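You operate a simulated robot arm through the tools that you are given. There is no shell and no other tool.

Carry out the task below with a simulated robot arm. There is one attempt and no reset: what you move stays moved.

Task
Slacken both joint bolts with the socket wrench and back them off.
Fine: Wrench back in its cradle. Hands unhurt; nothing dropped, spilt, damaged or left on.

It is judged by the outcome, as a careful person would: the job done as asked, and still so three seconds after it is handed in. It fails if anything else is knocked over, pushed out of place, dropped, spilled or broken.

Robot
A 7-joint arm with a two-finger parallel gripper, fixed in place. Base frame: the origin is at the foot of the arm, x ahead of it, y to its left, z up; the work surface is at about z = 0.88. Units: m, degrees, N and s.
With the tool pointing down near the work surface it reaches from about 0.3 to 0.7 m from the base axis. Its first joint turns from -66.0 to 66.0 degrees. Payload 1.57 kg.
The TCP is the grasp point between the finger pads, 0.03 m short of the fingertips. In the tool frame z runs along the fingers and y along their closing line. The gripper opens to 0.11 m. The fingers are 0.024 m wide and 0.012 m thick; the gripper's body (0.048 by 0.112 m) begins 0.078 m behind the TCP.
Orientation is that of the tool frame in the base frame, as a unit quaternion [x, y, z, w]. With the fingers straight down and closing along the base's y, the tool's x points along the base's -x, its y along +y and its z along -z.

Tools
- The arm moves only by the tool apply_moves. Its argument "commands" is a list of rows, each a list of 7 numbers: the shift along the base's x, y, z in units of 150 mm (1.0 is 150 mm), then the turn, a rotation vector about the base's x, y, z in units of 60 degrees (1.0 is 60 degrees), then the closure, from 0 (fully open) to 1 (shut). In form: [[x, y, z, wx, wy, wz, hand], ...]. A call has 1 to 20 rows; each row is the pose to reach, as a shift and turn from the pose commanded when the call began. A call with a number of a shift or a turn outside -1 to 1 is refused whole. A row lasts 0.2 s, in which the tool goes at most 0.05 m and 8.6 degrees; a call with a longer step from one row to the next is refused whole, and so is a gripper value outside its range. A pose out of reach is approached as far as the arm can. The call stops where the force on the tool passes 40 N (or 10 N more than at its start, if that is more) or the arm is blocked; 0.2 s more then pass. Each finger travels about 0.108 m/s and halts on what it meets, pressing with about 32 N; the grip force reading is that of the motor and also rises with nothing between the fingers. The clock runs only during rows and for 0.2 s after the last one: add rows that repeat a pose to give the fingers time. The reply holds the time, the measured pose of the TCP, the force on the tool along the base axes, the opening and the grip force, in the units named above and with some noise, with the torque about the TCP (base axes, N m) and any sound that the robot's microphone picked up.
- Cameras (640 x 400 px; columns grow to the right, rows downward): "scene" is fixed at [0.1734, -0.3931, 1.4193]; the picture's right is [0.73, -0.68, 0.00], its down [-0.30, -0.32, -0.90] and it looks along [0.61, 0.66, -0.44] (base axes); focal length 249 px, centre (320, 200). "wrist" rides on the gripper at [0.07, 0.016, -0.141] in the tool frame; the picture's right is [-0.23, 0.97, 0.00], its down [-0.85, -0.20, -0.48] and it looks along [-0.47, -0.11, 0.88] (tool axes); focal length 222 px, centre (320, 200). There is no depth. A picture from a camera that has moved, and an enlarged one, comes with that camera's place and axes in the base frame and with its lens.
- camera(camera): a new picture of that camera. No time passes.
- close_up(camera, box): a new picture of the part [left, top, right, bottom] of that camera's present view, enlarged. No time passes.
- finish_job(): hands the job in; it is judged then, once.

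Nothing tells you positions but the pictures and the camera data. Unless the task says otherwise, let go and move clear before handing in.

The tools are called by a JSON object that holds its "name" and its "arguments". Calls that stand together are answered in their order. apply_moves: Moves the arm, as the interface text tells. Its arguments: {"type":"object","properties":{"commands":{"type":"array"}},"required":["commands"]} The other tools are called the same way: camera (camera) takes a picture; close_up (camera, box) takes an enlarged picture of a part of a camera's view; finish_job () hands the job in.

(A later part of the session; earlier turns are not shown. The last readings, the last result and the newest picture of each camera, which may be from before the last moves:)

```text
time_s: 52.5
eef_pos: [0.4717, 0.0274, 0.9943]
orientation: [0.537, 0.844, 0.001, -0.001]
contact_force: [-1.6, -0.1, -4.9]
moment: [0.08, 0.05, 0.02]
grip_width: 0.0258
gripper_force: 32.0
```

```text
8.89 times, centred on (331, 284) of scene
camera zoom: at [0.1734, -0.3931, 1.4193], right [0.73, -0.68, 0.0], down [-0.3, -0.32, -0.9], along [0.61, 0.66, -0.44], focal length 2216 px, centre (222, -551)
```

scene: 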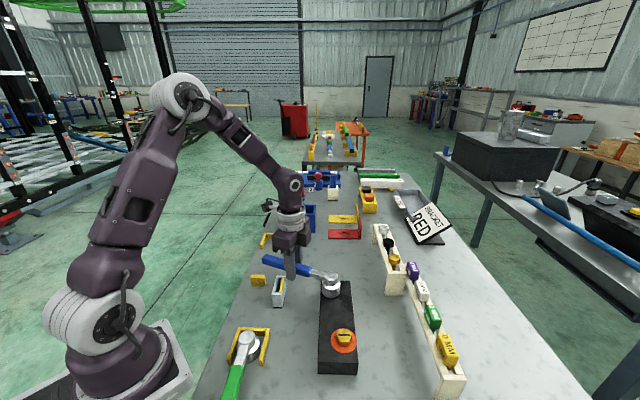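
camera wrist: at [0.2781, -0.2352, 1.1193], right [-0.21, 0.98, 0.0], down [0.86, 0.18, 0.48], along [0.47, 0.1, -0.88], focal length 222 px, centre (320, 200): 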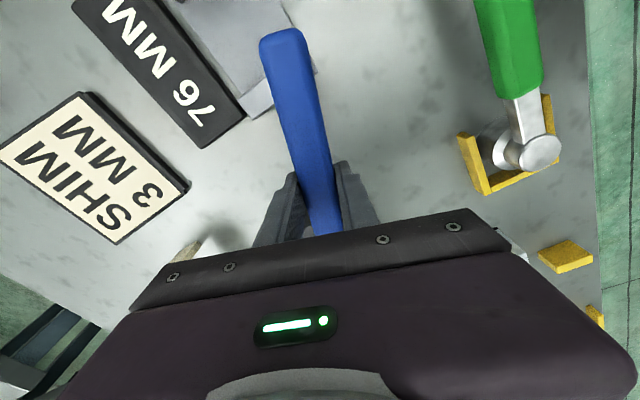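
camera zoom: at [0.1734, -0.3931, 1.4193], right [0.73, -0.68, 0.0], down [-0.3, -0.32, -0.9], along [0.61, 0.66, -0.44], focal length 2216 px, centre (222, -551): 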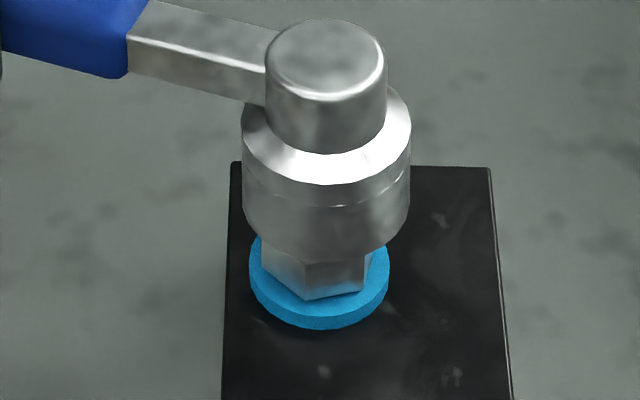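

Alignment is now within about 1 mm. I'm making a small nudge and seating the socket.

{"name": "apply_moves", "arguments": {"commands": [[-0.008, 0, -0.02, 0, 0, 0, 1], [-0.008, 0, -0.045, 0, 0, 0, 1], [-0.008, 0, -0.07, 0, 0, 0, 1], [-0.008, 0, -0.095, 0, 0, 0, 1], [-0.008, 0, -0.115, 0, 0, 0, 1], [-0.008, 0, -0.115, 0, 0, 0, 1]]}}

{"name": "close_up", "arguments": {"camera": "scene", "box": [303, 262, 353, 312]}}

```text
time_s: 53.9
eef_pos: [0.4698, 0.0274, 0.9768]
orientation: [0.537, 0.844, 0.001, 0.0]
contact_force: [0.7, 0.0, -5.1]
moment: [0.1, 0.01, 0.02]
grip_width: 0.0257
gripper_force: 31.8
```

```text
8.00 times, centred on (328, 287) of scene
camera zoom: at [0.1734, -0.3931, 1.4193], right [0.73, -0.68, 0.0], down [-0.3, -0.32, -0.9], along [0.61, 0.66, -0.44], focal length 1995 px, centre (256, -496)
```

zoom: 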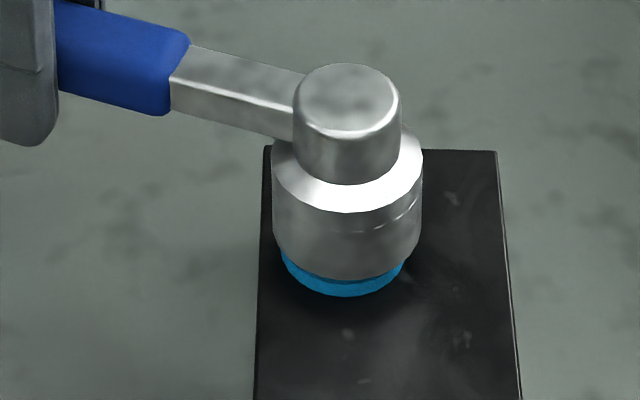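

There's no contact load at all, so the socket is nicely centred. I'm lowering 2 mm more and beginning the second silver stroke.

{"name": "apply_moves", "arguments": {"commands": [[0, 0, -0.013, 0, 0, 0, 1], [-0.0792, -0.0424, -0.013, 0, 0, 0.125, 1], [-0.1522, -0.0947, -0.01, 0, 0, 0.25, 1], [-0.2177, -0.1562, -0.007, 0, 0, 0.375, 1], [-0.2747, -0.2256, -0.004, 0, 0, 0.5, 1], [-0.2747, -0.2256, -0.004, 0, 0, 0.5, 1]]}}

{"name": "close_up", "arguments": {"camera": "scene", "box": [303, 262, 353, 312]}}

```text
time_s: 55.3
eef_pos: [0.4271, -0.0091, 0.976]
orientation: [0.3, 0.954, 0.001, 0.0]
contact_force: [-0.1, -0.4, -4.4]
moment: [0.08, 0.07, -0.01]
grip_width: 0.0259
gripper_force: 31.8
```

```text
8.00 times, centred on (328, 287) of scene
camera zoom: at [0.1734, -0.3931, 1.4193], right [0.73, -0.68, 0.0], down [-0.3, -0.32, -0.9], along [0.61, 0.66, -0.44], focal length 1995 px, centre (256, -496)
```

zoom: 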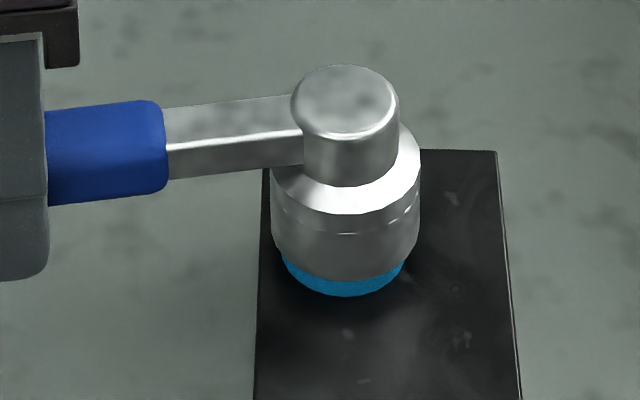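

Still no side load. I'm continuing the stroke another 45°.

{"name": "apply_moves", "arguments": {"commands": [[-0.0474, -0.0763, 0.002, 0, 0, 0.125, 1], [-0.0844, -0.1581, 0.004, 0, 0, 0.25, 1], [-0.1105, -0.2441, 0.007, 0, 0, 0.375, 1], [-0.1251, -0.3327, 0.01, 0, 0, 0.5, 1], [-0.128, -0.4225, 0.013, 0, 0, 0.625, 1], [-0.1191, -0.5119, 0.015, 0, 0, 0.75, 1], [-0.1191, -0.5119, 0.015, 0, 0, 0.75, 1]]}}

{"name": "close_up", "arguments": {"camera": "scene", "box": [303, 262, 353, 312]}}

```text
time_s: 56.9
eef_pos: [0.4107, -0.0846, 0.9789]
orientation: [-0.088, 0.996, 0.0, 0.001]
contact_force: [-2.3, -4.1, -3.6]
moment: [-0.19, 0.07, -0.42]
grip_width: 0.0259
gripper_force: 31.8
```

```text
8.00 times, centred on (328, 287) of scene
camera zoom: at [0.1733, -0.3932, 1.4192], right [0.73, -0.68, 0.0], down [-0.3, -0.32, -0.9], along [0.61, 0.66, -0.44], focal length 1995 px, centre (256, -496)
```

zoom: 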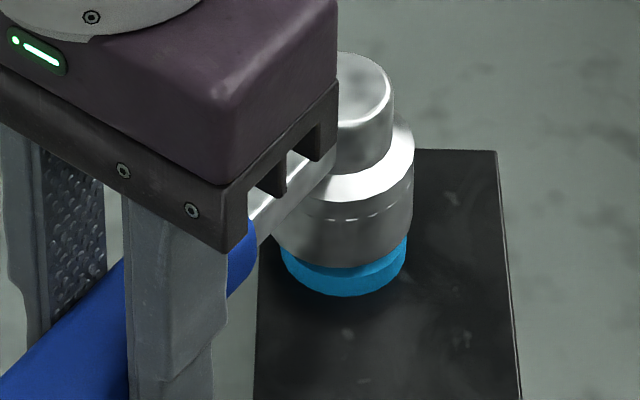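

Light loads only. I'm lifting off to check how far the silver bolt has turned.

{"name": "apply_moves", "arguments": {"commands": [[-0.004, -0.006, 0.02, 0, 0, 0, 1], [-0.004, -0.006, 0.06, 0, 0, 0, 1], [-0.004, -0.006, 0.12, 0, 0, 0, 1], [-0.004, -0.006, 0.2, 0, 0, 0, 1], [-0.004, -0.006, 0.3, 0, 0, 0, 1], [-0.004, -0.006, 0.45, 0, 0, 0, 1], [-0.004, -0.006, 0.6, 0, 0, 0, 1], [-0.004, -0.006, 0.6, 0, 0, 0, 1]]}}

{"name": "close_up", "arguments": {"camera": "scene", "box": [316, 276, 346, 304]}}

{"name": "close_up", "arguments": {"camera": "scene", "box": [304, 265, 374, 375]}}

{"name": "camera", "arguments": {"camera": "scene"}}

```text
time_s: 58.7
eef_pos: [0.4097, -0.0828, 1.0696]
orientation: [-0.087, 0.996, 0.0, -0.001]
contact_force: [0.4, -0.7, -4.2]
moment: [-0.02, 0.17, -0.01]
grip_width: 0.0257
gripper_force: 32.0
```

```text
14.29 times, centred on (331, 290) of scene
camera zoom: at [0.1734, -0.3931, 1.4193], right [0.73, -0.68, 0.0], down [-0.3, -0.32, -0.9], along [0.61, 0.66, -0.44], focal length 3562 px, centre (163, -1086)
```

zoom: 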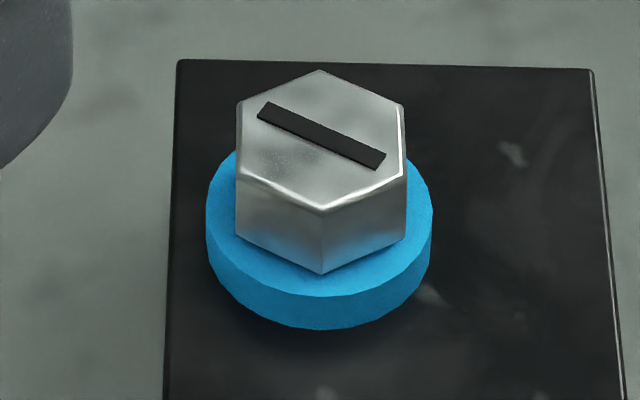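

```text
3.64 times, centred on (339, 320) of scene
camera zoom: at [0.1734, -0.3931, 1.4193], right [0.73, -0.68, 0.0], down [-0.3, -0.32, -0.9], along [0.61, 0.66, -0.44], focal length 907 px, centre (251, -236)
```

zoom: 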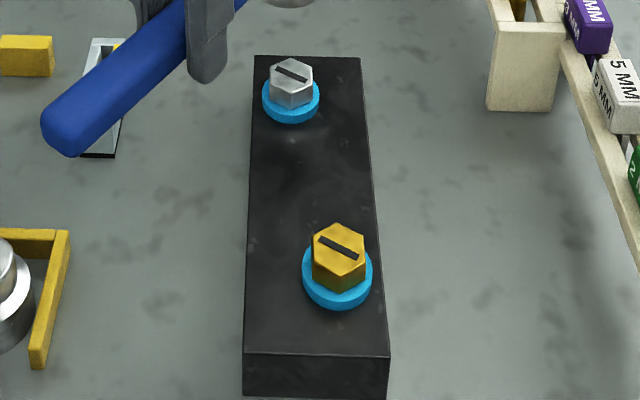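

```text
taken
```

scene: 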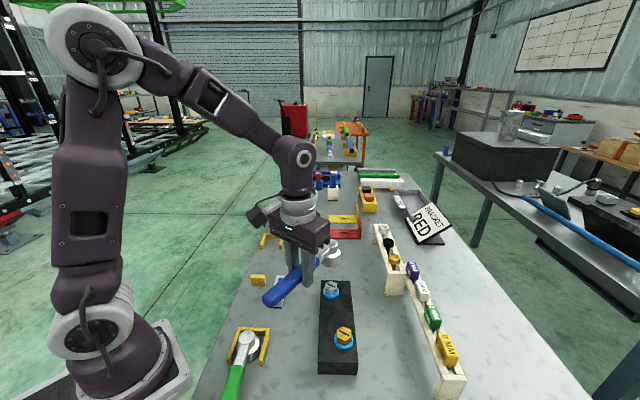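

Both slots now read about 149° of counter-clockwise turn and both bolts stand about 5 mm proud with no stop felt. I'm giving each one more stroke to take them past half a turn, starting with the silver.

{"name": "apply_moves", "arguments": {"commands": [[0.04, 0.0743, 0, 0, 0, -0.125, 1], [0.08, 0.1487, 0, 0, 0, -0.25, 1], [0.12, 0.223, 0, 0, 0, -0.375, 1], [0.16, 0.2973, 0, 0, 0, -0.5, 1], [0.2, 0.3717, 0, 0, 0, -0.625, 1], [0.24, 0.446, 0, 0, 0, -0.75, 1], [0.28, 0.5203, 0, 0, 0, -0.875, 1], [0.3187, 0.5947, 0, 0, 0, -1.0, 1]]}}

{"name": "apply_moves", "arguments": {"commands": [[0.04, 0.0743, -0.05, 0, 0, -0.125, 1], [0.0793, 0.1487, -0.15, 0, 0, -0.25, 1], [0.0793, 0.1487, -0.3, 0, 0, -0.25, 1], [0.0793, 0.1487, -0.42, 0, 0, -0.25, 1], [0.0793, 0.1487, -0.47, 0, 0, -0.25, 1], [0.0793, 0.1487, -0.47, 0, 0, -0.25, 1]]}}

{"name": "close_up", "arguments": {"camera": "scene", "box": [313, 262, 349, 307]}}

```text
time_s: 60.5
eef_pos: [0.4563, 0.0051, 1.0684]
orientation: [0.424, 0.906, 0.0, 0.0]
contact_force: [-0.2, -0.3, -4.5]
moment: [0.08, 0.07, -0.03]
grip_width: 0.0259
gripper_force: 32.3
```

```text
time_s: 61.9
eef_pos: [0.4672, 0.0247, 0.9987]
orientation: [0.536, 0.844, -0.001, 0.0]
contact_force: [0.3, 0.2, -3.6]
moment: [0.11, 0.07, 0.01]
grip_width: 0.0257
gripper_force: 32.1
```

```text
8.89 times, centred on (331, 284) of scene
camera zoom: at [0.1734, -0.3931, 1.4193], right [0.73, -0.68, 0.0], down [-0.3, -0.32, -0.9], along [0.61, 0.66, -0.44], focal length 2216 px, centre (222, -551)
```

zoom: 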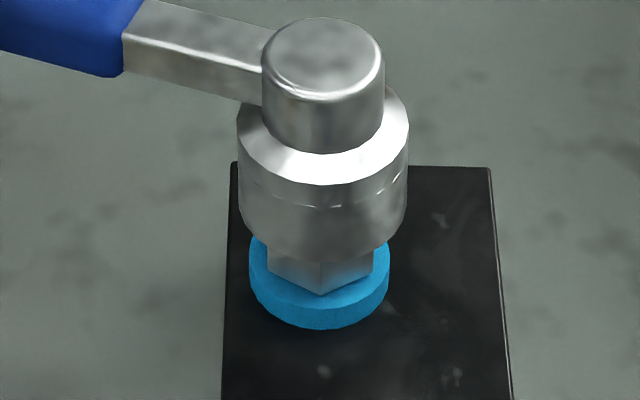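

The socket is about 3.5 mm toward the camera, so I'm correcting that and seating it.

{"name": "apply_moves", "arguments": {"commands": [[0.0133, 0.0193, 0, 0, 0, 0, 1], [0.0133, 0.0193, -0.02, 0, 0, 0, 1], [0.0133, 0.0193, -0.02, 0, 0, 0, 1]]}}

{"name": "close_up", "arguments": {"camera": "scene", "box": [313, 262, 349, 307]}}

```text
time_s: 62.7
eef_pos: [0.4701, 0.0288, 0.9957]
orientation: [0.537, 0.844, 0.001, 0.0]
contact_force: [0.2, 0.2, -4.0]
moment: [0.14, 0.05, 0.01]
grip_width: 0.0257
gripper_force: 31.9
```

```text
8.89 times, centred on (331, 284) of scene
camera zoom: at [0.1734, -0.3931, 1.4193], right [0.73, -0.68, 0.0], down [-0.3, -0.32, -0.9], along [0.61, 0.66, -0.44], focal length 2216 px, centre (222, -551)
```

zoom: 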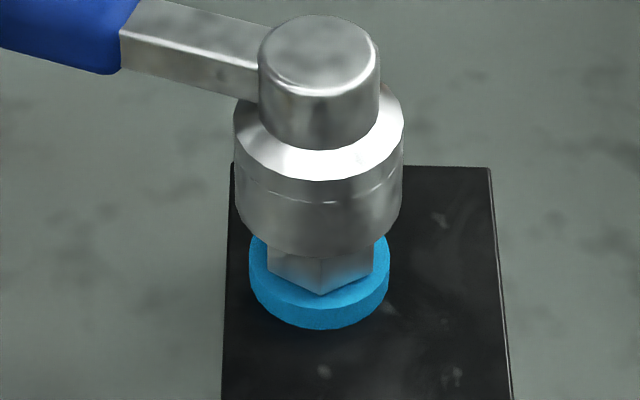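

It's centred to about 1 mm, so I'm seating it now.

{"name": "apply_moves", "arguments": {"commands": [[-0.003, -0.008, -0.02, 0, 0, 0, 1], [-0.003, -0.008, -0.045, 0, 0, 0, 1], [-0.003, -0.008, -0.07, 0, 0, 0, 1], [-0.003, -0.008, -0.095, 0, 0, 0, 1], [-0.003, -0.008, -0.115, 0, 0, 0, 1], [-0.003, -0.008, -0.115, 0, 0, 0, 1]]}}

{"name": "apply_moves", "arguments": {"commands": [[-0.0792, -0.0424, 0.002, 0, 0, 0.125, 1], [-0.1522, -0.0947, 0.004, 0, 0, 0.25, 1], [-0.2177, -0.1562, 0.006, 0, 0, 0.375, 1], [-0.2747, -0.2256, 0.008, 0, 0, 0.5, 1], [-0.3221, -0.3019, 0.01, 0, 0, 0.625, 1], [-0.3591, -0.3837, 0.012, 0, 0, 0.75, 1], [-0.3851, -0.4697, 0.014, 0, 0, 0.875, 1], [-0.3997, -0.5583, 0.016, 0, 0, 1.0, 1], [-0.3997, -0.5583, 0.016, 0, 0, 1.0, 1]]}}

{"name": "close_up", "arguments": {"camera": "scene", "box": [303, 262, 353, 312]}}

```text
time_s: 64.1
eef_pos: [0.4707, 0.028, 0.9784]
orientation: [0.537, 0.844, 0.0, 0.001]
contact_force: [-0.2, 0.4, -3.7]
moment: [0.12, 0.03, -0.03]
grip_width: 0.0257
gripper_force: 32.1
```

```text
time_s: 66.1
eef_pos: [0.4111, -0.0552, 0.9803]
orientation: [0.043, 0.999, 0.0, -0.001]
contact_force: [-15.4, -9.2, 3.7]
moment: [-0.52, 0.06, -1.18]
grip_width: 0.0264
gripper_force: 31.7
```

```text
8.00 times, centred on (328, 287) of scene
camera zoom: at [0.1729, -0.3933, 1.4193], right [0.73, -0.68, 0.0], down [-0.3, -0.32, -0.9], along [0.61, 0.66, -0.44], focal length 1995 px, centre (256, -496)
```

zoom: 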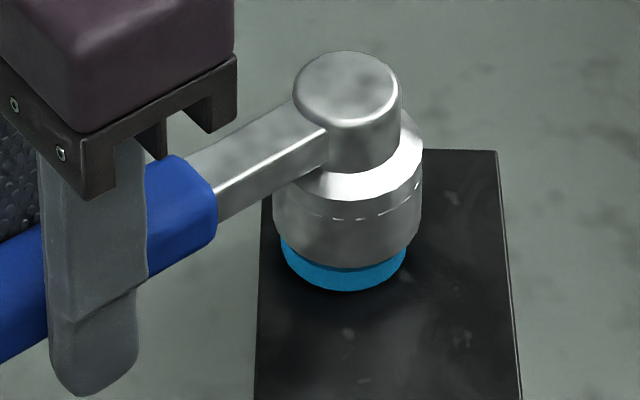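

The load is side load only, with no stop. The silver bolt is now at about 210°. I'm easing off, lifting and checking.

{"name": "apply_moves", "arguments": {"commands": [[-0.007, -0.004, 0.01, 0, 0, 0, 1], [-0.014, -0.008, 0.03, 0, 0, 0, 1], [-0.014, -0.008, 0.06, 0, 0, 0, 1], [-0.014, -0.008, 0.12, 0, 0, 0, 1], [-0.014, -0.008, 0.2, 0, 0, 0, 1], [-0.014, -0.008, 0.3, 0, 0, 0, 1], [-0.014, -0.008, 0.45, 0, 0, 0, 1], [-0.014, -0.008, 0.45, 0, 0, 0, 1]]}}

{"name": "close_up", "arguments": {"camera": "scene", "box": [316, 274, 346, 304]}}

{"name": "close_up", "arguments": {"camera": "scene", "box": [284, 245, 364, 325]}}

```text
time_s: 67.9
eef_pos: [0.4101, -0.0593, 1.0477]
orientation: [0.044, 0.999, 0.0, -0.001]
contact_force: [-0.6, 0.3, -4.5]
moment: [0.02, 0.13, 0.02]
grip_width: 0.0255
gripper_force: 31.9
```

```text
13.33 times, centred on (331, 289) of scene
camera zoom: at [0.1734, -0.3931, 1.4193], right [0.73, -0.68, 0.0], down [-0.3, -0.32, -0.9], along [0.61, 0.66, -0.44], focal length 3324 px, centre (173, -987)
```

zoom: 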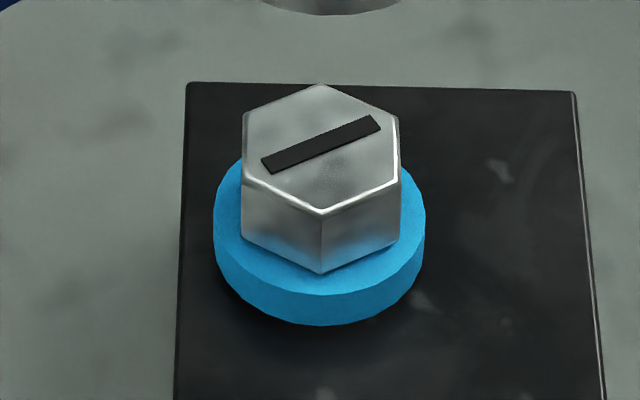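

```text
5.00 times, centred on (324, 285) of scene
camera zoom: at [0.1734, -0.3931, 1.4193], right [0.73, -0.68, 0.0], down [-0.3, -0.32, -0.9], along [0.61, 0.66, -0.44], focal length 1247 px, centre (300, -225)
```

zoom: 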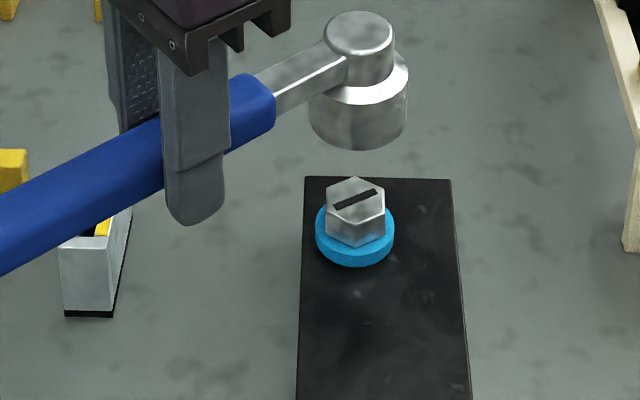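

The silver bolt has turned about 205°. I'm moving to the brass bolt for its matching last stroke.

{"name": "apply_moves", "arguments": {"commands": [[-0.01, -0.02, 0, 0, 0, -0.125, 1], [-0.02, -0.04, 0, 0, 0, -0.25, 1], [-0.03, -0.06, 0, 0, 0, -0.375, 1], [-0.04, -0.08, 0, 0, 0, -0.5, 1], [-0.05, -0.1, 0, 0, 0, -0.625, 1], [-0.06, -0.12, 0, 0, 0, -0.75, 1], [-0.07, -0.14, 0, 0, 0, -0.875, 1], [-0.077, -0.158, -0.05, 0, 0, -1.0, 1], [-0.077, -0.158, -0.18, 0, 0, -1.0, 1], [-0.077, -0.158, -0.3, 0, 0, -1.0, 1], [-0.077, -0.158, -0.33, 0, 0, -1.0, 1], [-0.077, -0.158, -0.33, 0, 0, -1.0, 1]]}}

{"name": "close_up", "arguments": {"camera": "scene", "box": [324, 315, 364, 360]}}

```text
time_s: 70.5
eef_pos: [0.395, -0.0809, 0.9977]
orientation: [0.538, 0.843, 0.0, 0.0]
contact_force: [0.0, -0.4, -3.3]
moment: [0.14, 0.05, 0.01]
grip_width: 0.0257
gripper_force: 31.8
```

```text
8.89 times, centred on (344, 338) of scene
camera zoom: at [0.1734, -0.3931, 1.4193], right [0.73, -0.68, 0.0], down [-0.3, -0.32, -0.9], along [0.61, 0.66, -0.44], focal length 2216 px, centre (107, -1022)
```

zoom: 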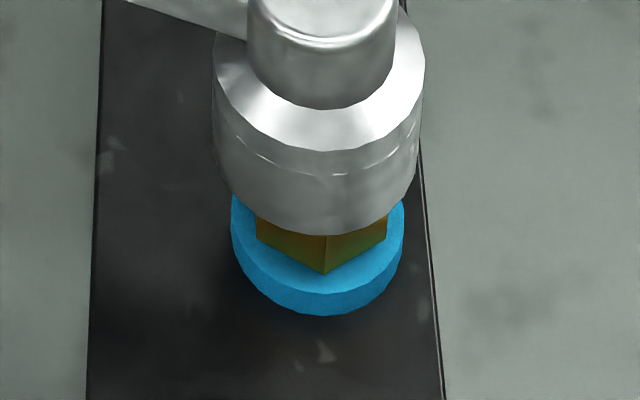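

I'm making a 2 mm correction in x, seating, and swinging the last 60° on the brass bolt.

{"name": "apply_moves", "arguments": {"commands": [[0.012, -0.002, -0.01, 0, 0, 0, 1], [0.012, -0.002, -0.03, 0, 0, 0, 1], [0.012, -0.002, -0.055, 0, 0, 0, 1], [0.012, -0.002, -0.08, 0, 0, 0, 1], [0.012, -0.002, -0.105, 0, 0, 0, 1], [0.012, -0.002, -0.125, 0, 0, 0, 1], [0.012, -0.002, -0.125, 0, 0, 0, 1]]}}

{"name": "close_up", "arguments": {"camera": "scene", "box": [314, 305, 374, 365]}}

```text
time_s: 72.1
eef_pos: [0.3987, -0.0814, 0.9788]
orientation: [0.537, 0.844, 0.0, 0.0]
contact_force: [-7.2, 0.5, -5.5]
moment: [0.24, 0.3, -0.67]
grip_width: 0.0258
gripper_force: 32.0
```

```text
6.67 times, centred on (344, 335) of scene
camera zoom: at [0.1733, -0.3931, 1.4193], right [0.73, -0.68, 0.0], down [-0.3, -0.32, -0.9], along [0.61, 0.66, -0.44], focal length 1662 px, centre (160, -700)
```

zoom: 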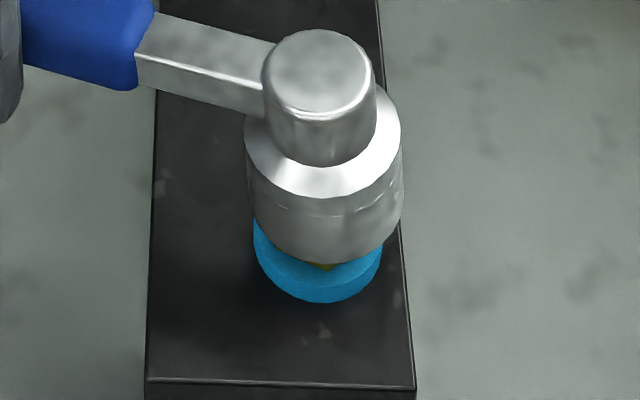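

There's slight side contact, so I'm easing 1 mm back in x and seating 2–3 mm deeper.

{"name": "apply_moves", "arguments": {"commands": [[-0.008, -0.002, 0, 0, 0, 0, 1], [-0.008, -0.002, -0.01, 0, 0, 0, 1], [-0.008, -0.002, -0.018, 0, 0, 0, 1], [-0.008, -0.002, -0.018, 0, 0, 0, 1]]}}

{"name": "close_up", "arguments": {"camera": "scene", "box": [314, 305, 374, 365]}}

```text
time_s: 73.1
eef_pos: [0.3974, -0.0814, 0.9783]
orientation: [0.537, 0.843, 0.001, 0.0]
contact_force: [-10.0, 12.2, 6.2]
moment: [-0.31, 0.03, -0.39]
grip_width: 0.026
gripper_force: 32.4
```

```text
6.67 times, centred on (344, 335) of scene
camera zoom: at [0.1731, -0.3927, 1.4194], right [0.73, -0.68, 0.0], down [-0.3, -0.32, -0.9], along [0.61, 0.66, -0.44], focal length 1662 px, centre (160, -700)
```

zoom: 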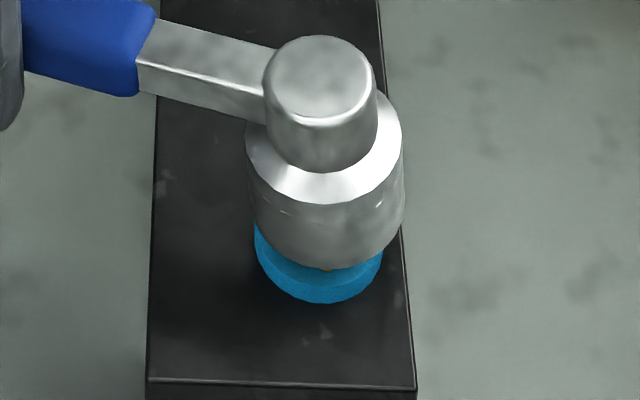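

The socket is cocking slightly instead of going fully on, so I won't force it. I'm lifting clear and realigning.

{"name": "apply_moves", "arguments": {"commands": [[0, 0, 0.03, 0, 0, 0, 1], [0, 0, 0.08, 0, 0, 0, 1], [0, 0, 0.15, 0, 0, 0, 1], [0, 0, 0.2, 0, 0, 0, 1], [0, 0, 0.2, 0, 0, 0, 1]]}}

{"name": "close_up", "arguments": {"camera": "scene", "box": [324, 310, 364, 360]}}

{"name": "close_up", "arguments": {"camera": "scene", "box": [284, 285, 364, 365]}}

{"name": "camera", "arguments": {"camera": "wrist"}}

```text
time_s: 74.3
eef_pos: [0.3984, -0.0812, 1.0073]
orientation: [0.536, 0.844, 0.0, 0.0]
contact_force: [0.6, 0.0, -3.6]
moment: [0.13, 0.05, 0.04]
grip_width: 0.0259
gripper_force: 32.0
```

```text
8.00 times, centred on (344, 335) of scene
camera zoom: at [0.1734, -0.3931, 1.4193], right [0.73, -0.68, 0.0], down [-0.3, -0.32, -0.9], along [0.61, 0.66, -0.44], focal length 1995 px, centre (128, -880)
```

zoom: 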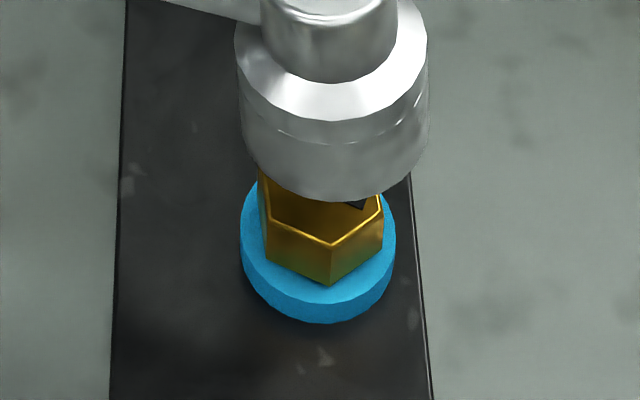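

```text
5.00 times, centred on (324, 325) of scene
camera zoom: at [0.1734, -0.3931, 1.4193], right [0.73, -0.68, 0.0], down [-0.3, -0.32, -0.9], along [0.61, 0.66, -0.44], focal length 1247 px, centre (300, -425)
```

zoom: 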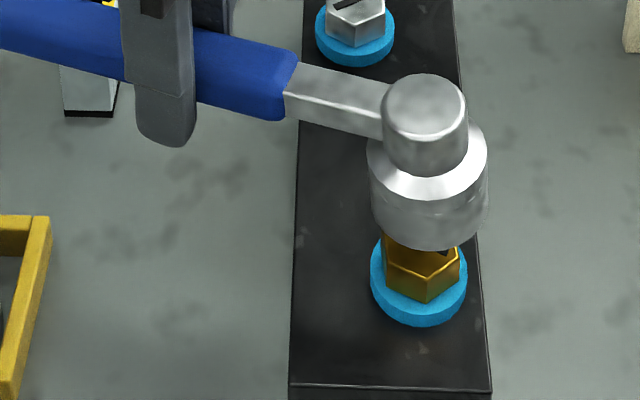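

```text
taken
camera wrist: at [0.3837, -0.0109, 1.1509], right [0.98, 0.21, 0.0], down [0.18, -0.86, 0.48], along [0.1, -0.47, -0.88], focal length 222 px, centre (320, 200)
```

wrist: 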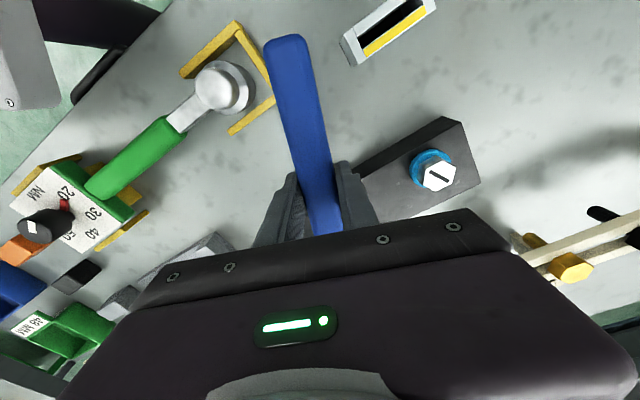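

Two useful findings here. The green tool has an N·m dial, so it's a torque wrench and blue is the right tool. Pressing on the bolt also pitched the wrench nose-up about 7° in the fingers. I'm tilting the gripper to level it again.

{"name": "apply_moves", "arguments": {"commands": [[0, 0, 0.03, 0.038, 0.018, 0, 1], [0, 0, 0.05, 0.076, 0.036, 0, 1], [0, 0, 0.05, 0.113, 0.053, 0, 1], [0, 0, 0.05, 0.113, 0.053, 0, 1]]}}

{"name": "close_up", "arguments": {"camera": "scene", "box": [284, 275, 374, 365]}}

{"name": "close_up", "arguments": {"camera": "scene", "box": [324, 305, 364, 355]}}

```text
time_s: 75.3
eef_pos: [0.3982, -0.0816, 1.0135]
orientation: [0.535, 0.842, 0.035, -0.055]
contact_force: [1.2, 0.0, -3.5]
moment: [0.11, 0.06, 0.01]
grip_width: 0.0257
gripper_force: 32.4
```

```text
4.44 times, centred on (329, 320) of scene
camera zoom: at [0.1734, -0.3931, 1.4193], right [0.73, -0.68, 0.0], down [-0.3, -0.32, -0.9], along [0.61, 0.66, -0.44], focal length 1108 px, centre (280, -333)
```

zoom: 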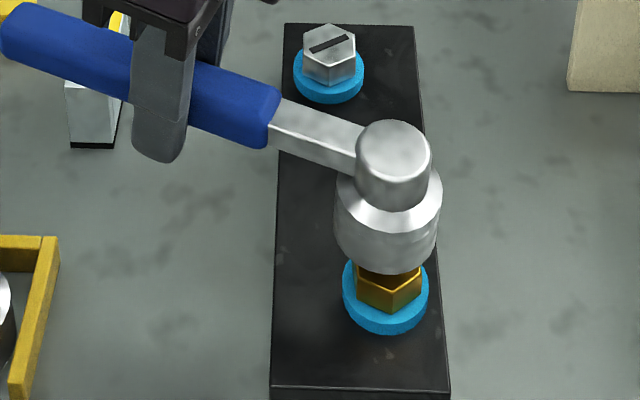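

```text
8.00 times, centred on (344, 330) of scene
camera zoom: at [0.1734, -0.3931, 1.4193], right [0.73, -0.68, 0.0], down [-0.3, -0.32, -0.9], along [0.61, 0.66, -0.44], focal length 1995 px, centre (128, -840)
```

zoom: 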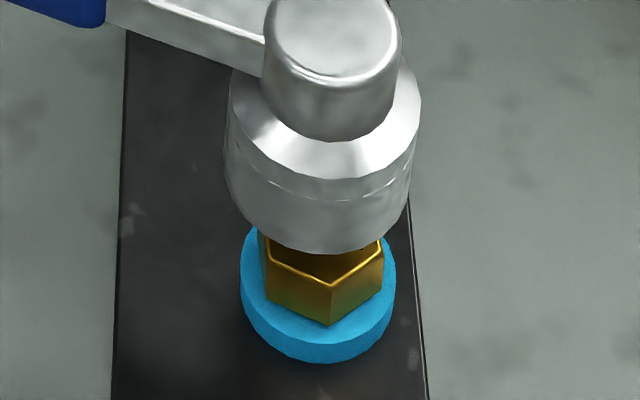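

The wrench reads level again and the socket is within 2 mm of the brass bolt. I'm correcting and lowering to a small gap.

{"name": "apply_moves", "arguments": {"commands": [[0.012, -0.003, 0, 0, 0, 0, 1], [0.012, -0.003, -0.05, 0, 0, 0, 1], [0.012, -0.003, -0.11, 0, 0, 0, 1], [0.012, -0.003, -0.11, 0, 0, 0, 1]]}}

{"name": "close_up", "arguments": {"camera": "scene", "box": [324, 310, 364, 355]}}

```text
time_s: 76.3
eef_pos: [0.4002, -0.0809, 0.9971]
orientation: [0.536, 0.842, 0.035, -0.055]
contact_force: [-0.1, 0.3, -4.7]
moment: [0.09, 0.05, -0.01]
grip_width: 0.0256
gripper_force: 31.9
```

```text
8.89 times, centred on (344, 332) of scene
camera zoom: at [0.1734, -0.3931, 1.4193], right [0.73, -0.68, 0.0], down [-0.3, -0.32, -0.9], along [0.61, 0.66, -0.44], focal length 2216 px, centre (107, -978)
```

zoom: 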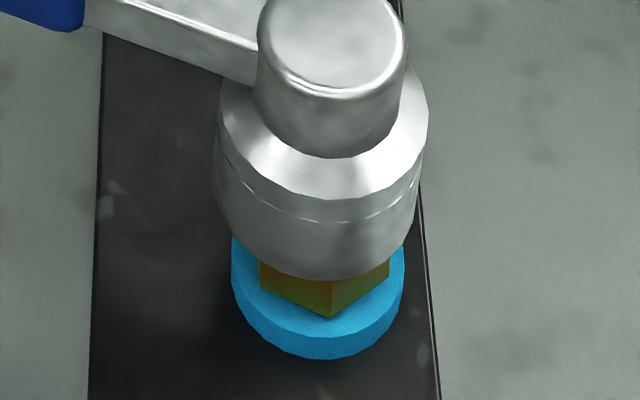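

It's centred to about 1 mm. I'm lowering slowly in two stages to make sure it slides over freely this time.

{"name": "apply_moves", "arguments": {"commands": [[0.006, -0.006, 0, 0, 0, 0, 1], [0.006, -0.006, -0.025, 0, 0, 0, 1], [0.006, -0.006, -0.045, 0, 0, 0, 1], [0.006, -0.006, -0.065, 0, 0, 0, 1], [0.006, -0.006, -0.08, 0, 0, 0, 1], [0.006, -0.006, -0.08, 0, 0, 0, 1]]}}

{"name": "close_up", "arguments": {"camera": "scene", "box": [314, 305, 374, 365]}}

```text
time_s: 77.7
eef_pos: [0.3998, -0.0819, 0.985]
orientation: [0.537, 0.841, 0.034, -0.056]
contact_force: [-9.0, 2.1, 7.7]
moment: [-0.85, 0.23, -0.9]
grip_width: 0.0259
gripper_force: 31.6
```

```text
6.67 times, centred on (344, 335) of scene
camera zoom: at [0.173, -0.393, 1.4194], right [0.73, -0.68, 0.0], down [-0.3, -0.32, -0.9], along [0.61, 0.66, -0.44], focal length 1662 px, centre (160, -700)
```

zoom: 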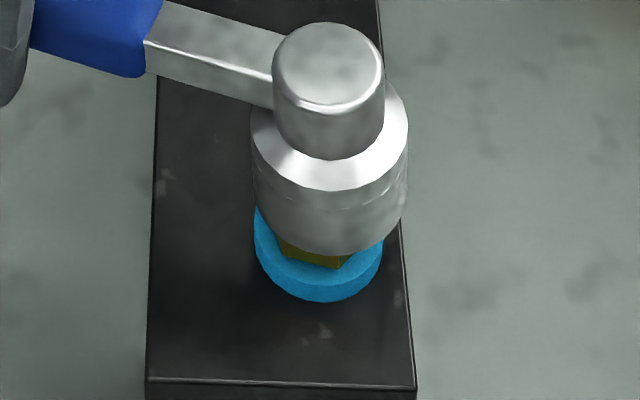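

It's touching again, with about 12 N upward, and the picture shows I went about 2 mm too far right. I'm backing off before anything slips and re-measuring.

{"name": "apply_moves", "arguments": {"commands": [[-0.006, 0.005, 0.03, 0, 0, 0, 1], [-0.011, 0.01, 0.08, 0, 0, 0, 1], [-0.011, 0.01, 0.12, 0, 0, 0, 1], [-0.011, 0.01, 0.12, 0, 0, 0, 1]]}}

{"name": "close_up", "arguments": {"camera": "scene", "box": [280, 280, 370, 360]}}

{"name": "close_up", "arguments": {"camera": "scene", "box": [322, 305, 366, 360]}}

```text
time_s: 78.7
eef_pos: [0.398, -0.0807, 1.0045]
orientation: [0.536, 0.842, 0.035, -0.055]
contact_force: [0.3, -0.4, -4.2]
moment: [0.09, 0.06, 0.03]
grip_width: 0.0258
gripper_force: 32.4
```

```text
5.00 times, centred on (325, 320) of scene
camera zoom: at [0.1734, -0.3931, 1.4193], right [0.73, -0.68, 0.0], down [-0.3, -0.32, -0.9], along [0.61, 0.66, -0.44], focal length 1247 px, centre (295, -400)
```

zoom: 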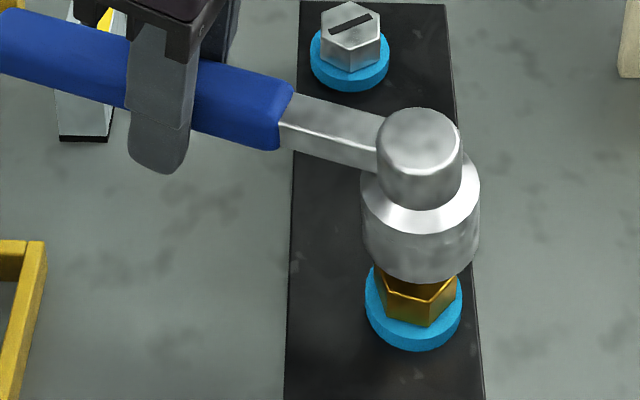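

```text
7.27 times, centred on (344, 332) of scene
camera zoom: at [0.1734, -0.3931, 1.4193], right [0.73, -0.68, 0.0], down [-0.3, -0.32, -0.9], along [0.61, 0.66, -0.44], focal length 1813 px, centre (146, -764)
```

zoom: 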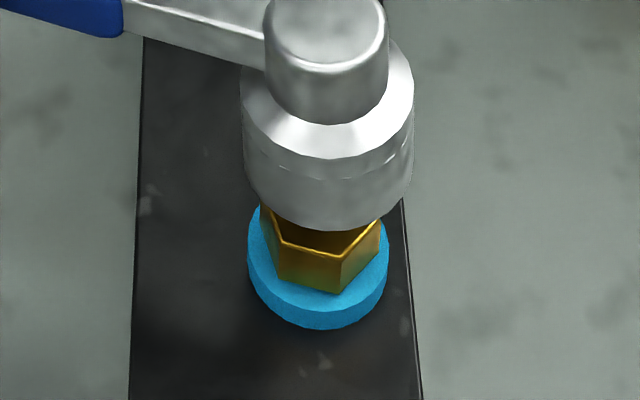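

Pressing pitches the wrench in the fingers by another 5°, so I'll stop there on the brass, which is well backed off. I'm lifting, levelling the wrench with a bit more tool tilt, and re-checking both bolts.

{"name": "apply_moves", "arguments": {"commands": [[0, 0, 0.15, 0.0252, 0.0117, 0, 1], [0, 0, 0.3, 0.0503, 0.0235, 0, 1], [0, 0, 0.45, 0.0755, 0.0352, 0, 1], [0, 0, 0.6, 0.0755, 0.0352, 0, 1], [0, 0, 0.6, 0.0755, 0.0352, 0, 1]]}}

{"name": "close_up", "arguments": {"camera": "scene", "box": [270, 230, 390, 380]}}

{"name": "close_up", "arguments": {"camera": "scene", "box": [324, 318, 364, 360]}}

{"name": "camera", "arguments": {"camera": "wrist"}}

```text
time_s: 79.9
eef_pos: [0.3971, -0.0816, 1.0939]
orientation: [0.533, 0.839, 0.057, -0.092]
contact_force: [0.1, 0.5, -3.7]
moment: [0.1, 0.04, -0.02]
grip_width: 0.0257
gripper_force: 32.1
```

```text
2.67 times, centred on (330, 305) of scene
camera zoom: at [0.1734, -0.3931, 1.4193], right [0.73, -0.68, 0.0], down [-0.3, -0.32, -0.9], along [0.61, 0.66, -0.44], focal length 665 px, centre (293, -80)
```

zoom: 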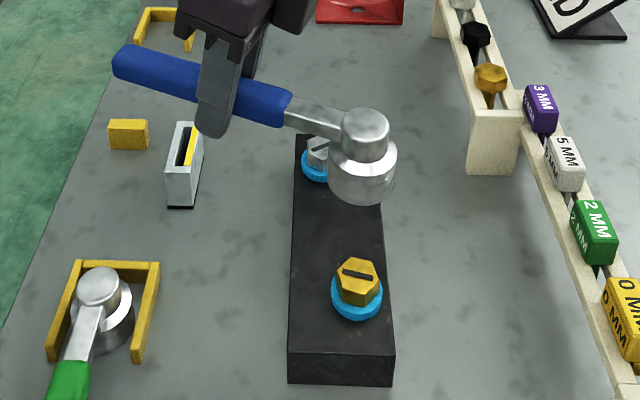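

```text
9.52 times, centred on (344, 339) of scene
camera zoom: at [0.1734, -0.3931, 1.4193], right [0.73, -0.68, 0.0], down [-0.3, -0.32, -0.9], along [0.61, 0.66, -0.44], focal length 2374 px, centre (91, -1124)
```

zoom: 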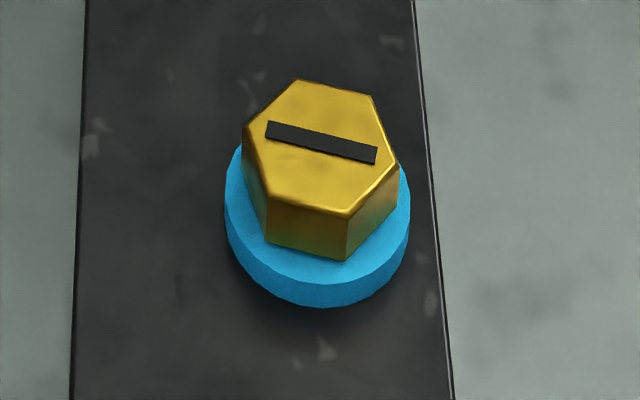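

```text
taken
camera wrist: at [0.3981, -0.0403, 1.2497], right [0.98, 0.21, -0.05], down [0.22, -0.93, 0.28], along [0.01, -0.29, -0.96], focal length 222 px, centre (320, 200)
```

wrist: 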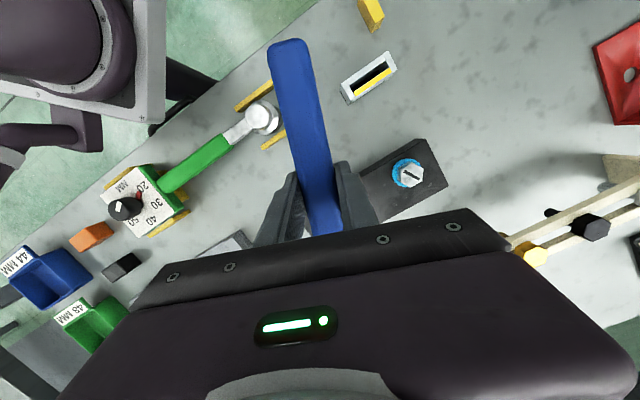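

Both bolts are out with blue collars, silver turned about 205° and brass about 163°. The wrench is level in the air, so I'm carrying it back toward its cradle.

{"name": "apply_moves", "arguments": {"commands": [[0.042, 0.117, 0, 0, 0, 0.125, 1], [0.083, 0.233, 0, 0, 0, 0.25, 1], [0.125, 0.35, 0, 0, 0, 0.375, 1], [0.167, 0.467, 0, 0, 0, 0.5, 1], [0.208, 0.583, 0, 0, 0, 0.625, 1], [0.25, 0.7, 0, 0, 0, 0.75, 1], [0.292, 0.817, 0, 0, 0, 0.875, 1], [0.333, 0.933, 0, 0, 0, 1.0, 1]]}}

{"name": "apply_moves", "arguments": {"commands": [[0.031, 0.117, 0, 0, 0, 0.117, 1], [0.062, 0.234, 0, 0, 0, 0.233, 1], [0.093, 0.352, 0, 0, 0, 0.35, 1], [0.124, 0.469, 0, 0, 0, 0.467, 1], [0.155, 0.586, 0, 0, 0, 0.583, 1], [0.186, 0.703, 0, 0, 0, 0.7, 1], [0.217, 0.82, 0, 0, 0, 0.817, 1], [0.217, 0.82, 0, 0, 0, 0.817, 1]]}}

{"name": "camera", "arguments": {"camera": "wrist"}}

{"name": "close_up", "arguments": {"camera": "scene", "box": [225, 170, 325, 300]}}

```text
time_s: 81.7
eef_pos: [0.4471, 0.0598, 1.0951]
orientation: [0.042, 0.993, 0.005, -0.108]
contact_force: [-0.2, 0.8, -3.5]
moment: [0.02, 0.1, -0.03]
grip_width: 0.0257
gripper_force: 31.8
```

```text
time_s: 83.5
eef_pos: [0.4815, 0.1823, 1.0966]
orientation: [-0.373, 0.921, -0.042, -0.1]
contact_force: [0.1, -0.1, -3.9]
moment: [-0.08, 0.08, -0.01]
grip_width: 0.0256
gripper_force: 32.0
```

```text
taken
camera wrist: at [0.4438, 0.1669, 1.2508], right [-0.52, 0.85, -0.05], down [0.81, 0.51, 0.28], along [0.27, 0.11, -0.96], focal length 222 px, centre (320, 200)
```

wrist: 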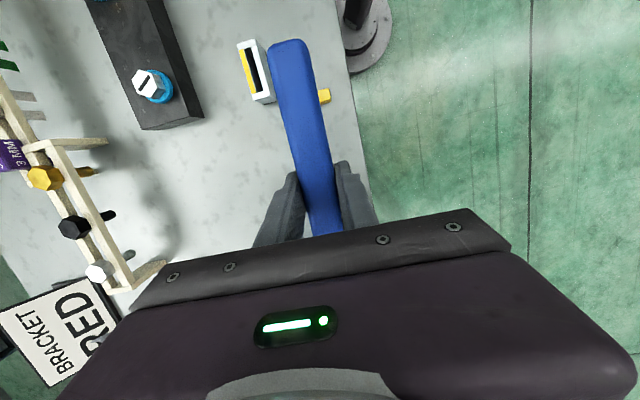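

```text
3.08 times, centred on (275, 235) of scene
camera zoom: at [0.1735, -0.393, 1.4193], right [0.73, -0.68, 0.0], down [-0.3, -0.32, -0.9], along [0.61, 0.66, -0.44], focal length 767 px, centre (458, 92)
```

zoom: 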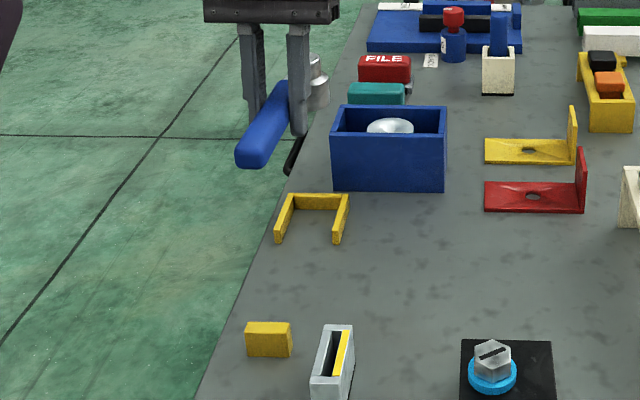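

The wrench is over its cradle, but the pictures show its original line ran about 6 mm to the left of where I gripped. I'm shifting onto that line at 45° and lowering to just above the cradle to check.

{"name": "apply_moves", "arguments": {"commands": [[-0.02, 0.015, -0.1, 0, 0, 0.01, 1], [-0.054, 0.041, -0.25, 0, 0, 0.023, 1], [-0.054, 0.041, -0.4, 0, 0, 0.023, 1], [-0.054, 0.041, -0.55, 0, 0, 0.023, 1], [-0.054, 0.041, -0.66, 0, 0, 0.023, 1], [-0.054, 0.041, -0.7, 0, 0, 0.023, 1], [-0.054, 0.041, -0.7, 0, 0, 0.023, 1]]}}

{"name": "close_up", "arguments": {"camera": "scene", "box": [235, 195, 315, 295]}}

{"name": "camera", "arguments": {"camera": "wrist"}}

```text
time_s: 85.1
eef_pos: [0.4735, 0.1872, 0.9882]
orientation: [-0.384, 0.917, -0.042, -0.1]
contact_force: [-0.6, 0.4, -4.6]
moment: [-0.06, 0.05, 0.01]
grip_width: 0.0258
gripper_force: 31.7
```

```text
4.00 times, centred on (275, 245) of scene
camera zoom: at [0.1734, -0.393, 1.4193], right [0.73, -0.68, 0.0], down [-0.3, -0.32, -0.9], along [0.61, 0.66, -0.44], focal length 997 px, centre (500, 20)
```

zoom: 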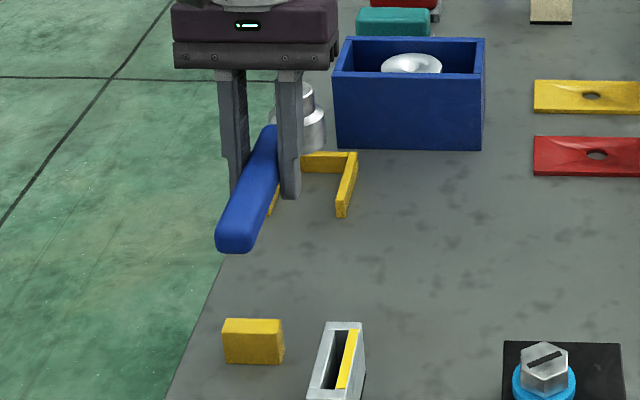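

```text
taken
camera wrist: at [0.4351, 0.173, 1.1449], right [-0.54, 0.84, -0.05], down [0.8, 0.53, 0.28], along [0.26, 0.11, -0.96], focal length 222 px, centre (320, 200)
```

wrist: 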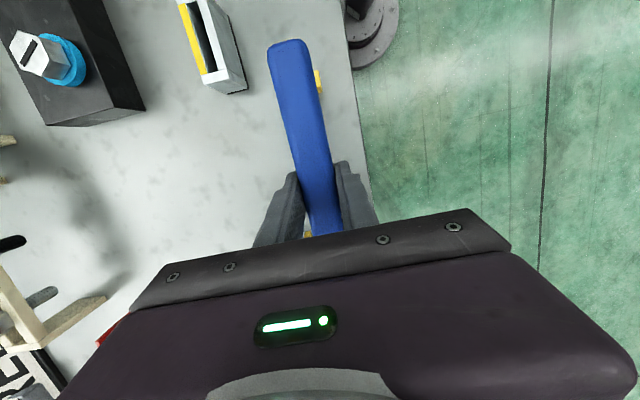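

Projecting the descent, the head would land about 5 mm left of the cradle's centre. I'm shifting right about 3 mm, yawing -0.9°, and checking with a close-up.

{"name": "apply_moves", "arguments": {"commands": [[0.015, -0.014, 0, 0, 0, -0.015, 1], [0.015, -0.014, -0.07, 0, 0, -0.015, 1], [0.015, -0.014, -0.14, 0, 0, -0.015, 1], [0.015, -0.014, -0.14, 0, 0, -0.015, 1]]}}

{"name": "close_up", "arguments": {"camera": "scene", "box": [240, 215, 305, 290]}}

{"name": "close_up", "arguments": {"camera": "wrist", "box": [240, 30, 400, 240]}}

```text
time_s: 86.1
eef_pos: [0.4745, 0.1857, 0.9671]
orientation: [-0.376, 0.92, -0.041, -0.101]
contact_force: [-0.7, -0.2, -4.2]
moment: [-0.08, 0.08, -0.02]
grip_width: 0.0258
gripper_force: 32.3
```

```text
5.33 times, centred on (272, 252) of scene
camera zoom: at [0.1734, -0.393, 1.4193], right [0.73, -0.68, 0.0], down [-0.3, -0.32, -0.9], along [0.61, 0.66, -0.44], focal length 1330 px, centre (573, -80)
```

zoom: 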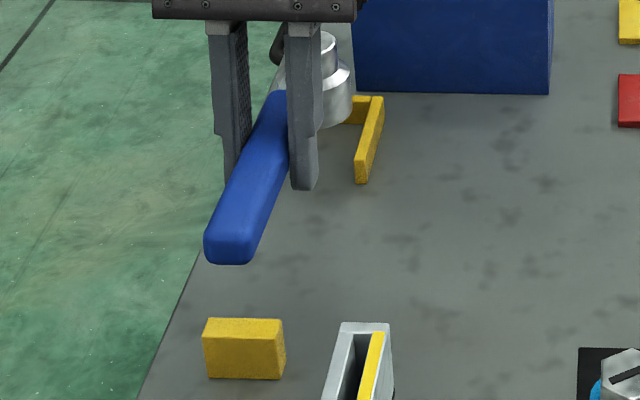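

```text
1.90 times, centred on (320, 135) of wrist
camera zoom: at [0.4379, 0.1709, 1.1233], right [-0.53, 0.85, -0.05], down [0.81, 0.52, 0.28], along [0.27, 0.11, -0.96], focal length 423 px, centre (320, 324)
```

zoom: 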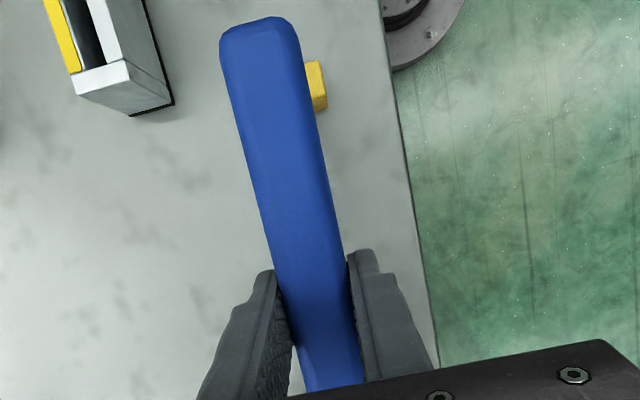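

I'm enlarging the cradle area to confirm the socket clears both cradle arms before the last 4 cm.

{"name": "close_up", "arguments": {"camera": "scene", "box": [255, 215, 295, 255]}}

{"name": "close_up", "arguments": {"camera": "scene", "box": [245, 240, 285, 290]}}

```text
10.00 times, centred on (275, 235) of scene
camera zoom: at [0.1734, -0.393, 1.4193], right [0.73, -0.68, 0.0], down [-0.3, -0.32, -0.9], along [0.61, 0.66, -0.44], focal length 2493 px, centre (770, -150)
```

zoom: 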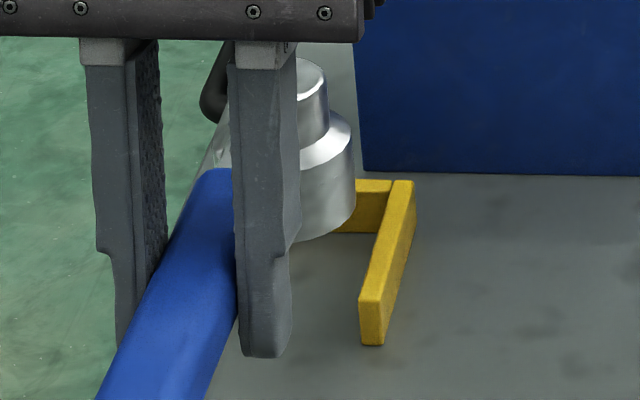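

```text
8.00 times, centred on (265, 265) of scene
camera zoom: at [0.1734, -0.393, 1.4193], right [0.73, -0.68, 0.0], down [-0.3, -0.32, -0.9], along [0.61, 0.66, -0.44], focal length 1995 px, centre (760, -320)
```

zoom: 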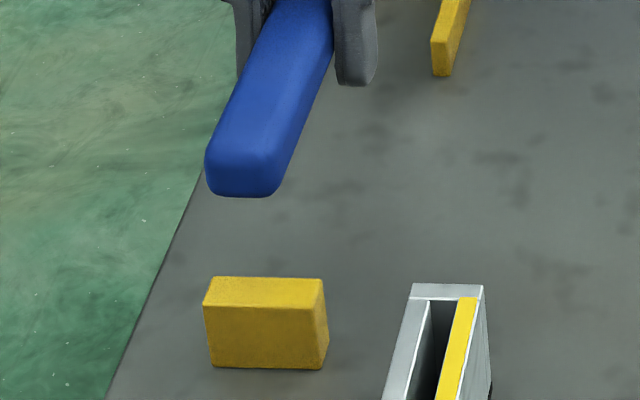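

Laterally the socket is within 1 mm of its old spot and clears both arms by 3–4 mm. The wrench is about 3° nose-down now, so I'm taking that out and lowering most of the way.

{"name": "apply_moves", "arguments": {"commands": [[0, 0, 0, 0.0348, -0.036, 0, 1], [0, 0, -0.06, 0.0348, -0.036, 0, 1], [0, 0, -0.12, 0.0348, -0.036, 0, 1], [0, 0, -0.17, 0.0348, -0.036, 0, 1], [0, 0, -0.21, 0.0348, -0.036, 0, 1], [0, 0, -0.21, 0.0348, -0.036, 0, 1]]}}

{"name": "close_up", "arguments": {"camera": "scene", "box": [240, 220, 300, 290]}}

{"name": "close_up", "arguments": {"camera": "scene", "box": [255, 220, 295, 260]}}

```text
time_s: 87.5
eef_pos: [0.4744, 0.1861, 0.936]
orientation: [-0.378, 0.922, -0.031, -0.077]
contact_force: [-0.2, 0.2, -3.7]
moment: [-0.08, 0.11, 0.04]
grip_width: 0.0257
gripper_force: 32.1
```

```text
5.71 times, centred on (270, 255) of scene
camera zoom: at [0.1734, -0.393, 1.4193], right [0.73, -0.68, 0.0], down [-0.3, -0.32, -0.9], along [0.61, 0.66, -0.44], focal length 1425 px, centre (606, -114)
```

zoom: 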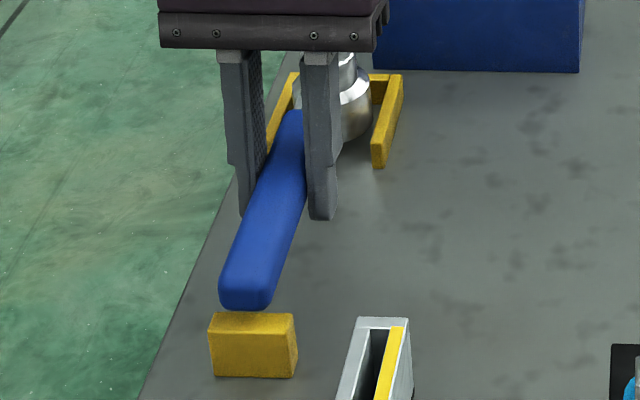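

```text
10.00 times, centred on (275, 240) of scene
camera zoom: at [0.1734, -0.393, 1.4193], right [0.73, -0.68, 0.0], down [-0.3, -0.32, -0.9], along [0.61, 0.66, -0.44], focal length 2493 px, centre (770, -200)
```

zoom: 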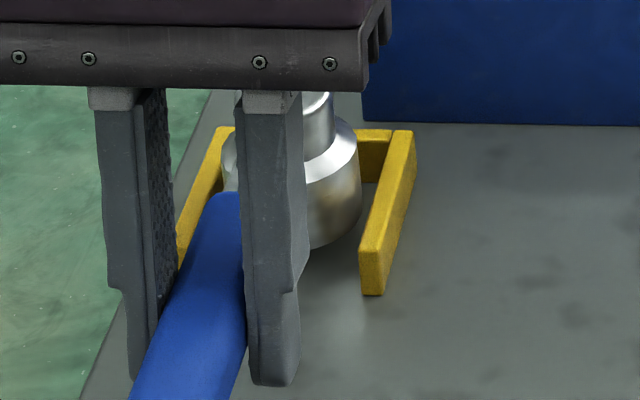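

The picture now matches the original resting position almost exactly, with about 1 cm to go. I'm lowering the rest gently.

{"name": "apply_moves", "arguments": {"commands": [[0, 0, -0.015, 0, 0, 0, 1], [0, 0, -0.03, 0, 0, 0, 1], [0, 0, -0.042, 0, 0, 0, 1], [0, 0, -0.053, 0, 0, 0, 1], [0, 0, -0.053, 0, 0, 0, 1]]}}

{"name": "close_up", "arguments": {"camera": "scene", "box": [240, 220, 300, 290]}}

```text
time_s: 88.7
eef_pos: [0.4752, 0.186, 0.9265]
orientation: [-0.377, 0.922, -0.033, -0.076]
contact_force: [1.2, 2.5, 7.4]
moment: [-0.8, 0.87, -0.02]
grip_width: 0.0258
gripper_force: 32.2
```

```text
5.71 times, centred on (270, 255) of scene
camera zoom: at [0.1733, -0.393, 1.4193], right [0.73, -0.68, 0.0], down [-0.3, -0.32, -0.9], along [0.61, 0.66, -0.44], focal length 1425 px, centre (606, -114)
```

zoom: 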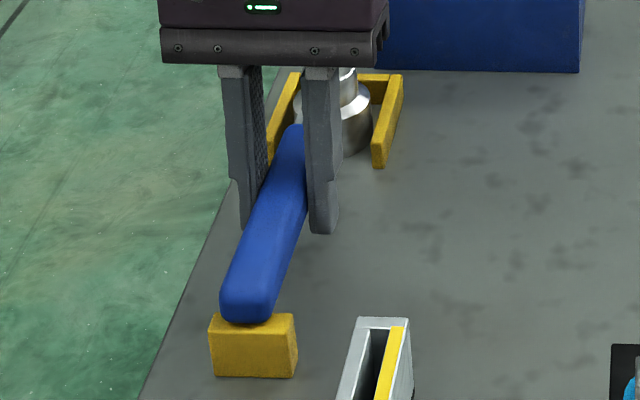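

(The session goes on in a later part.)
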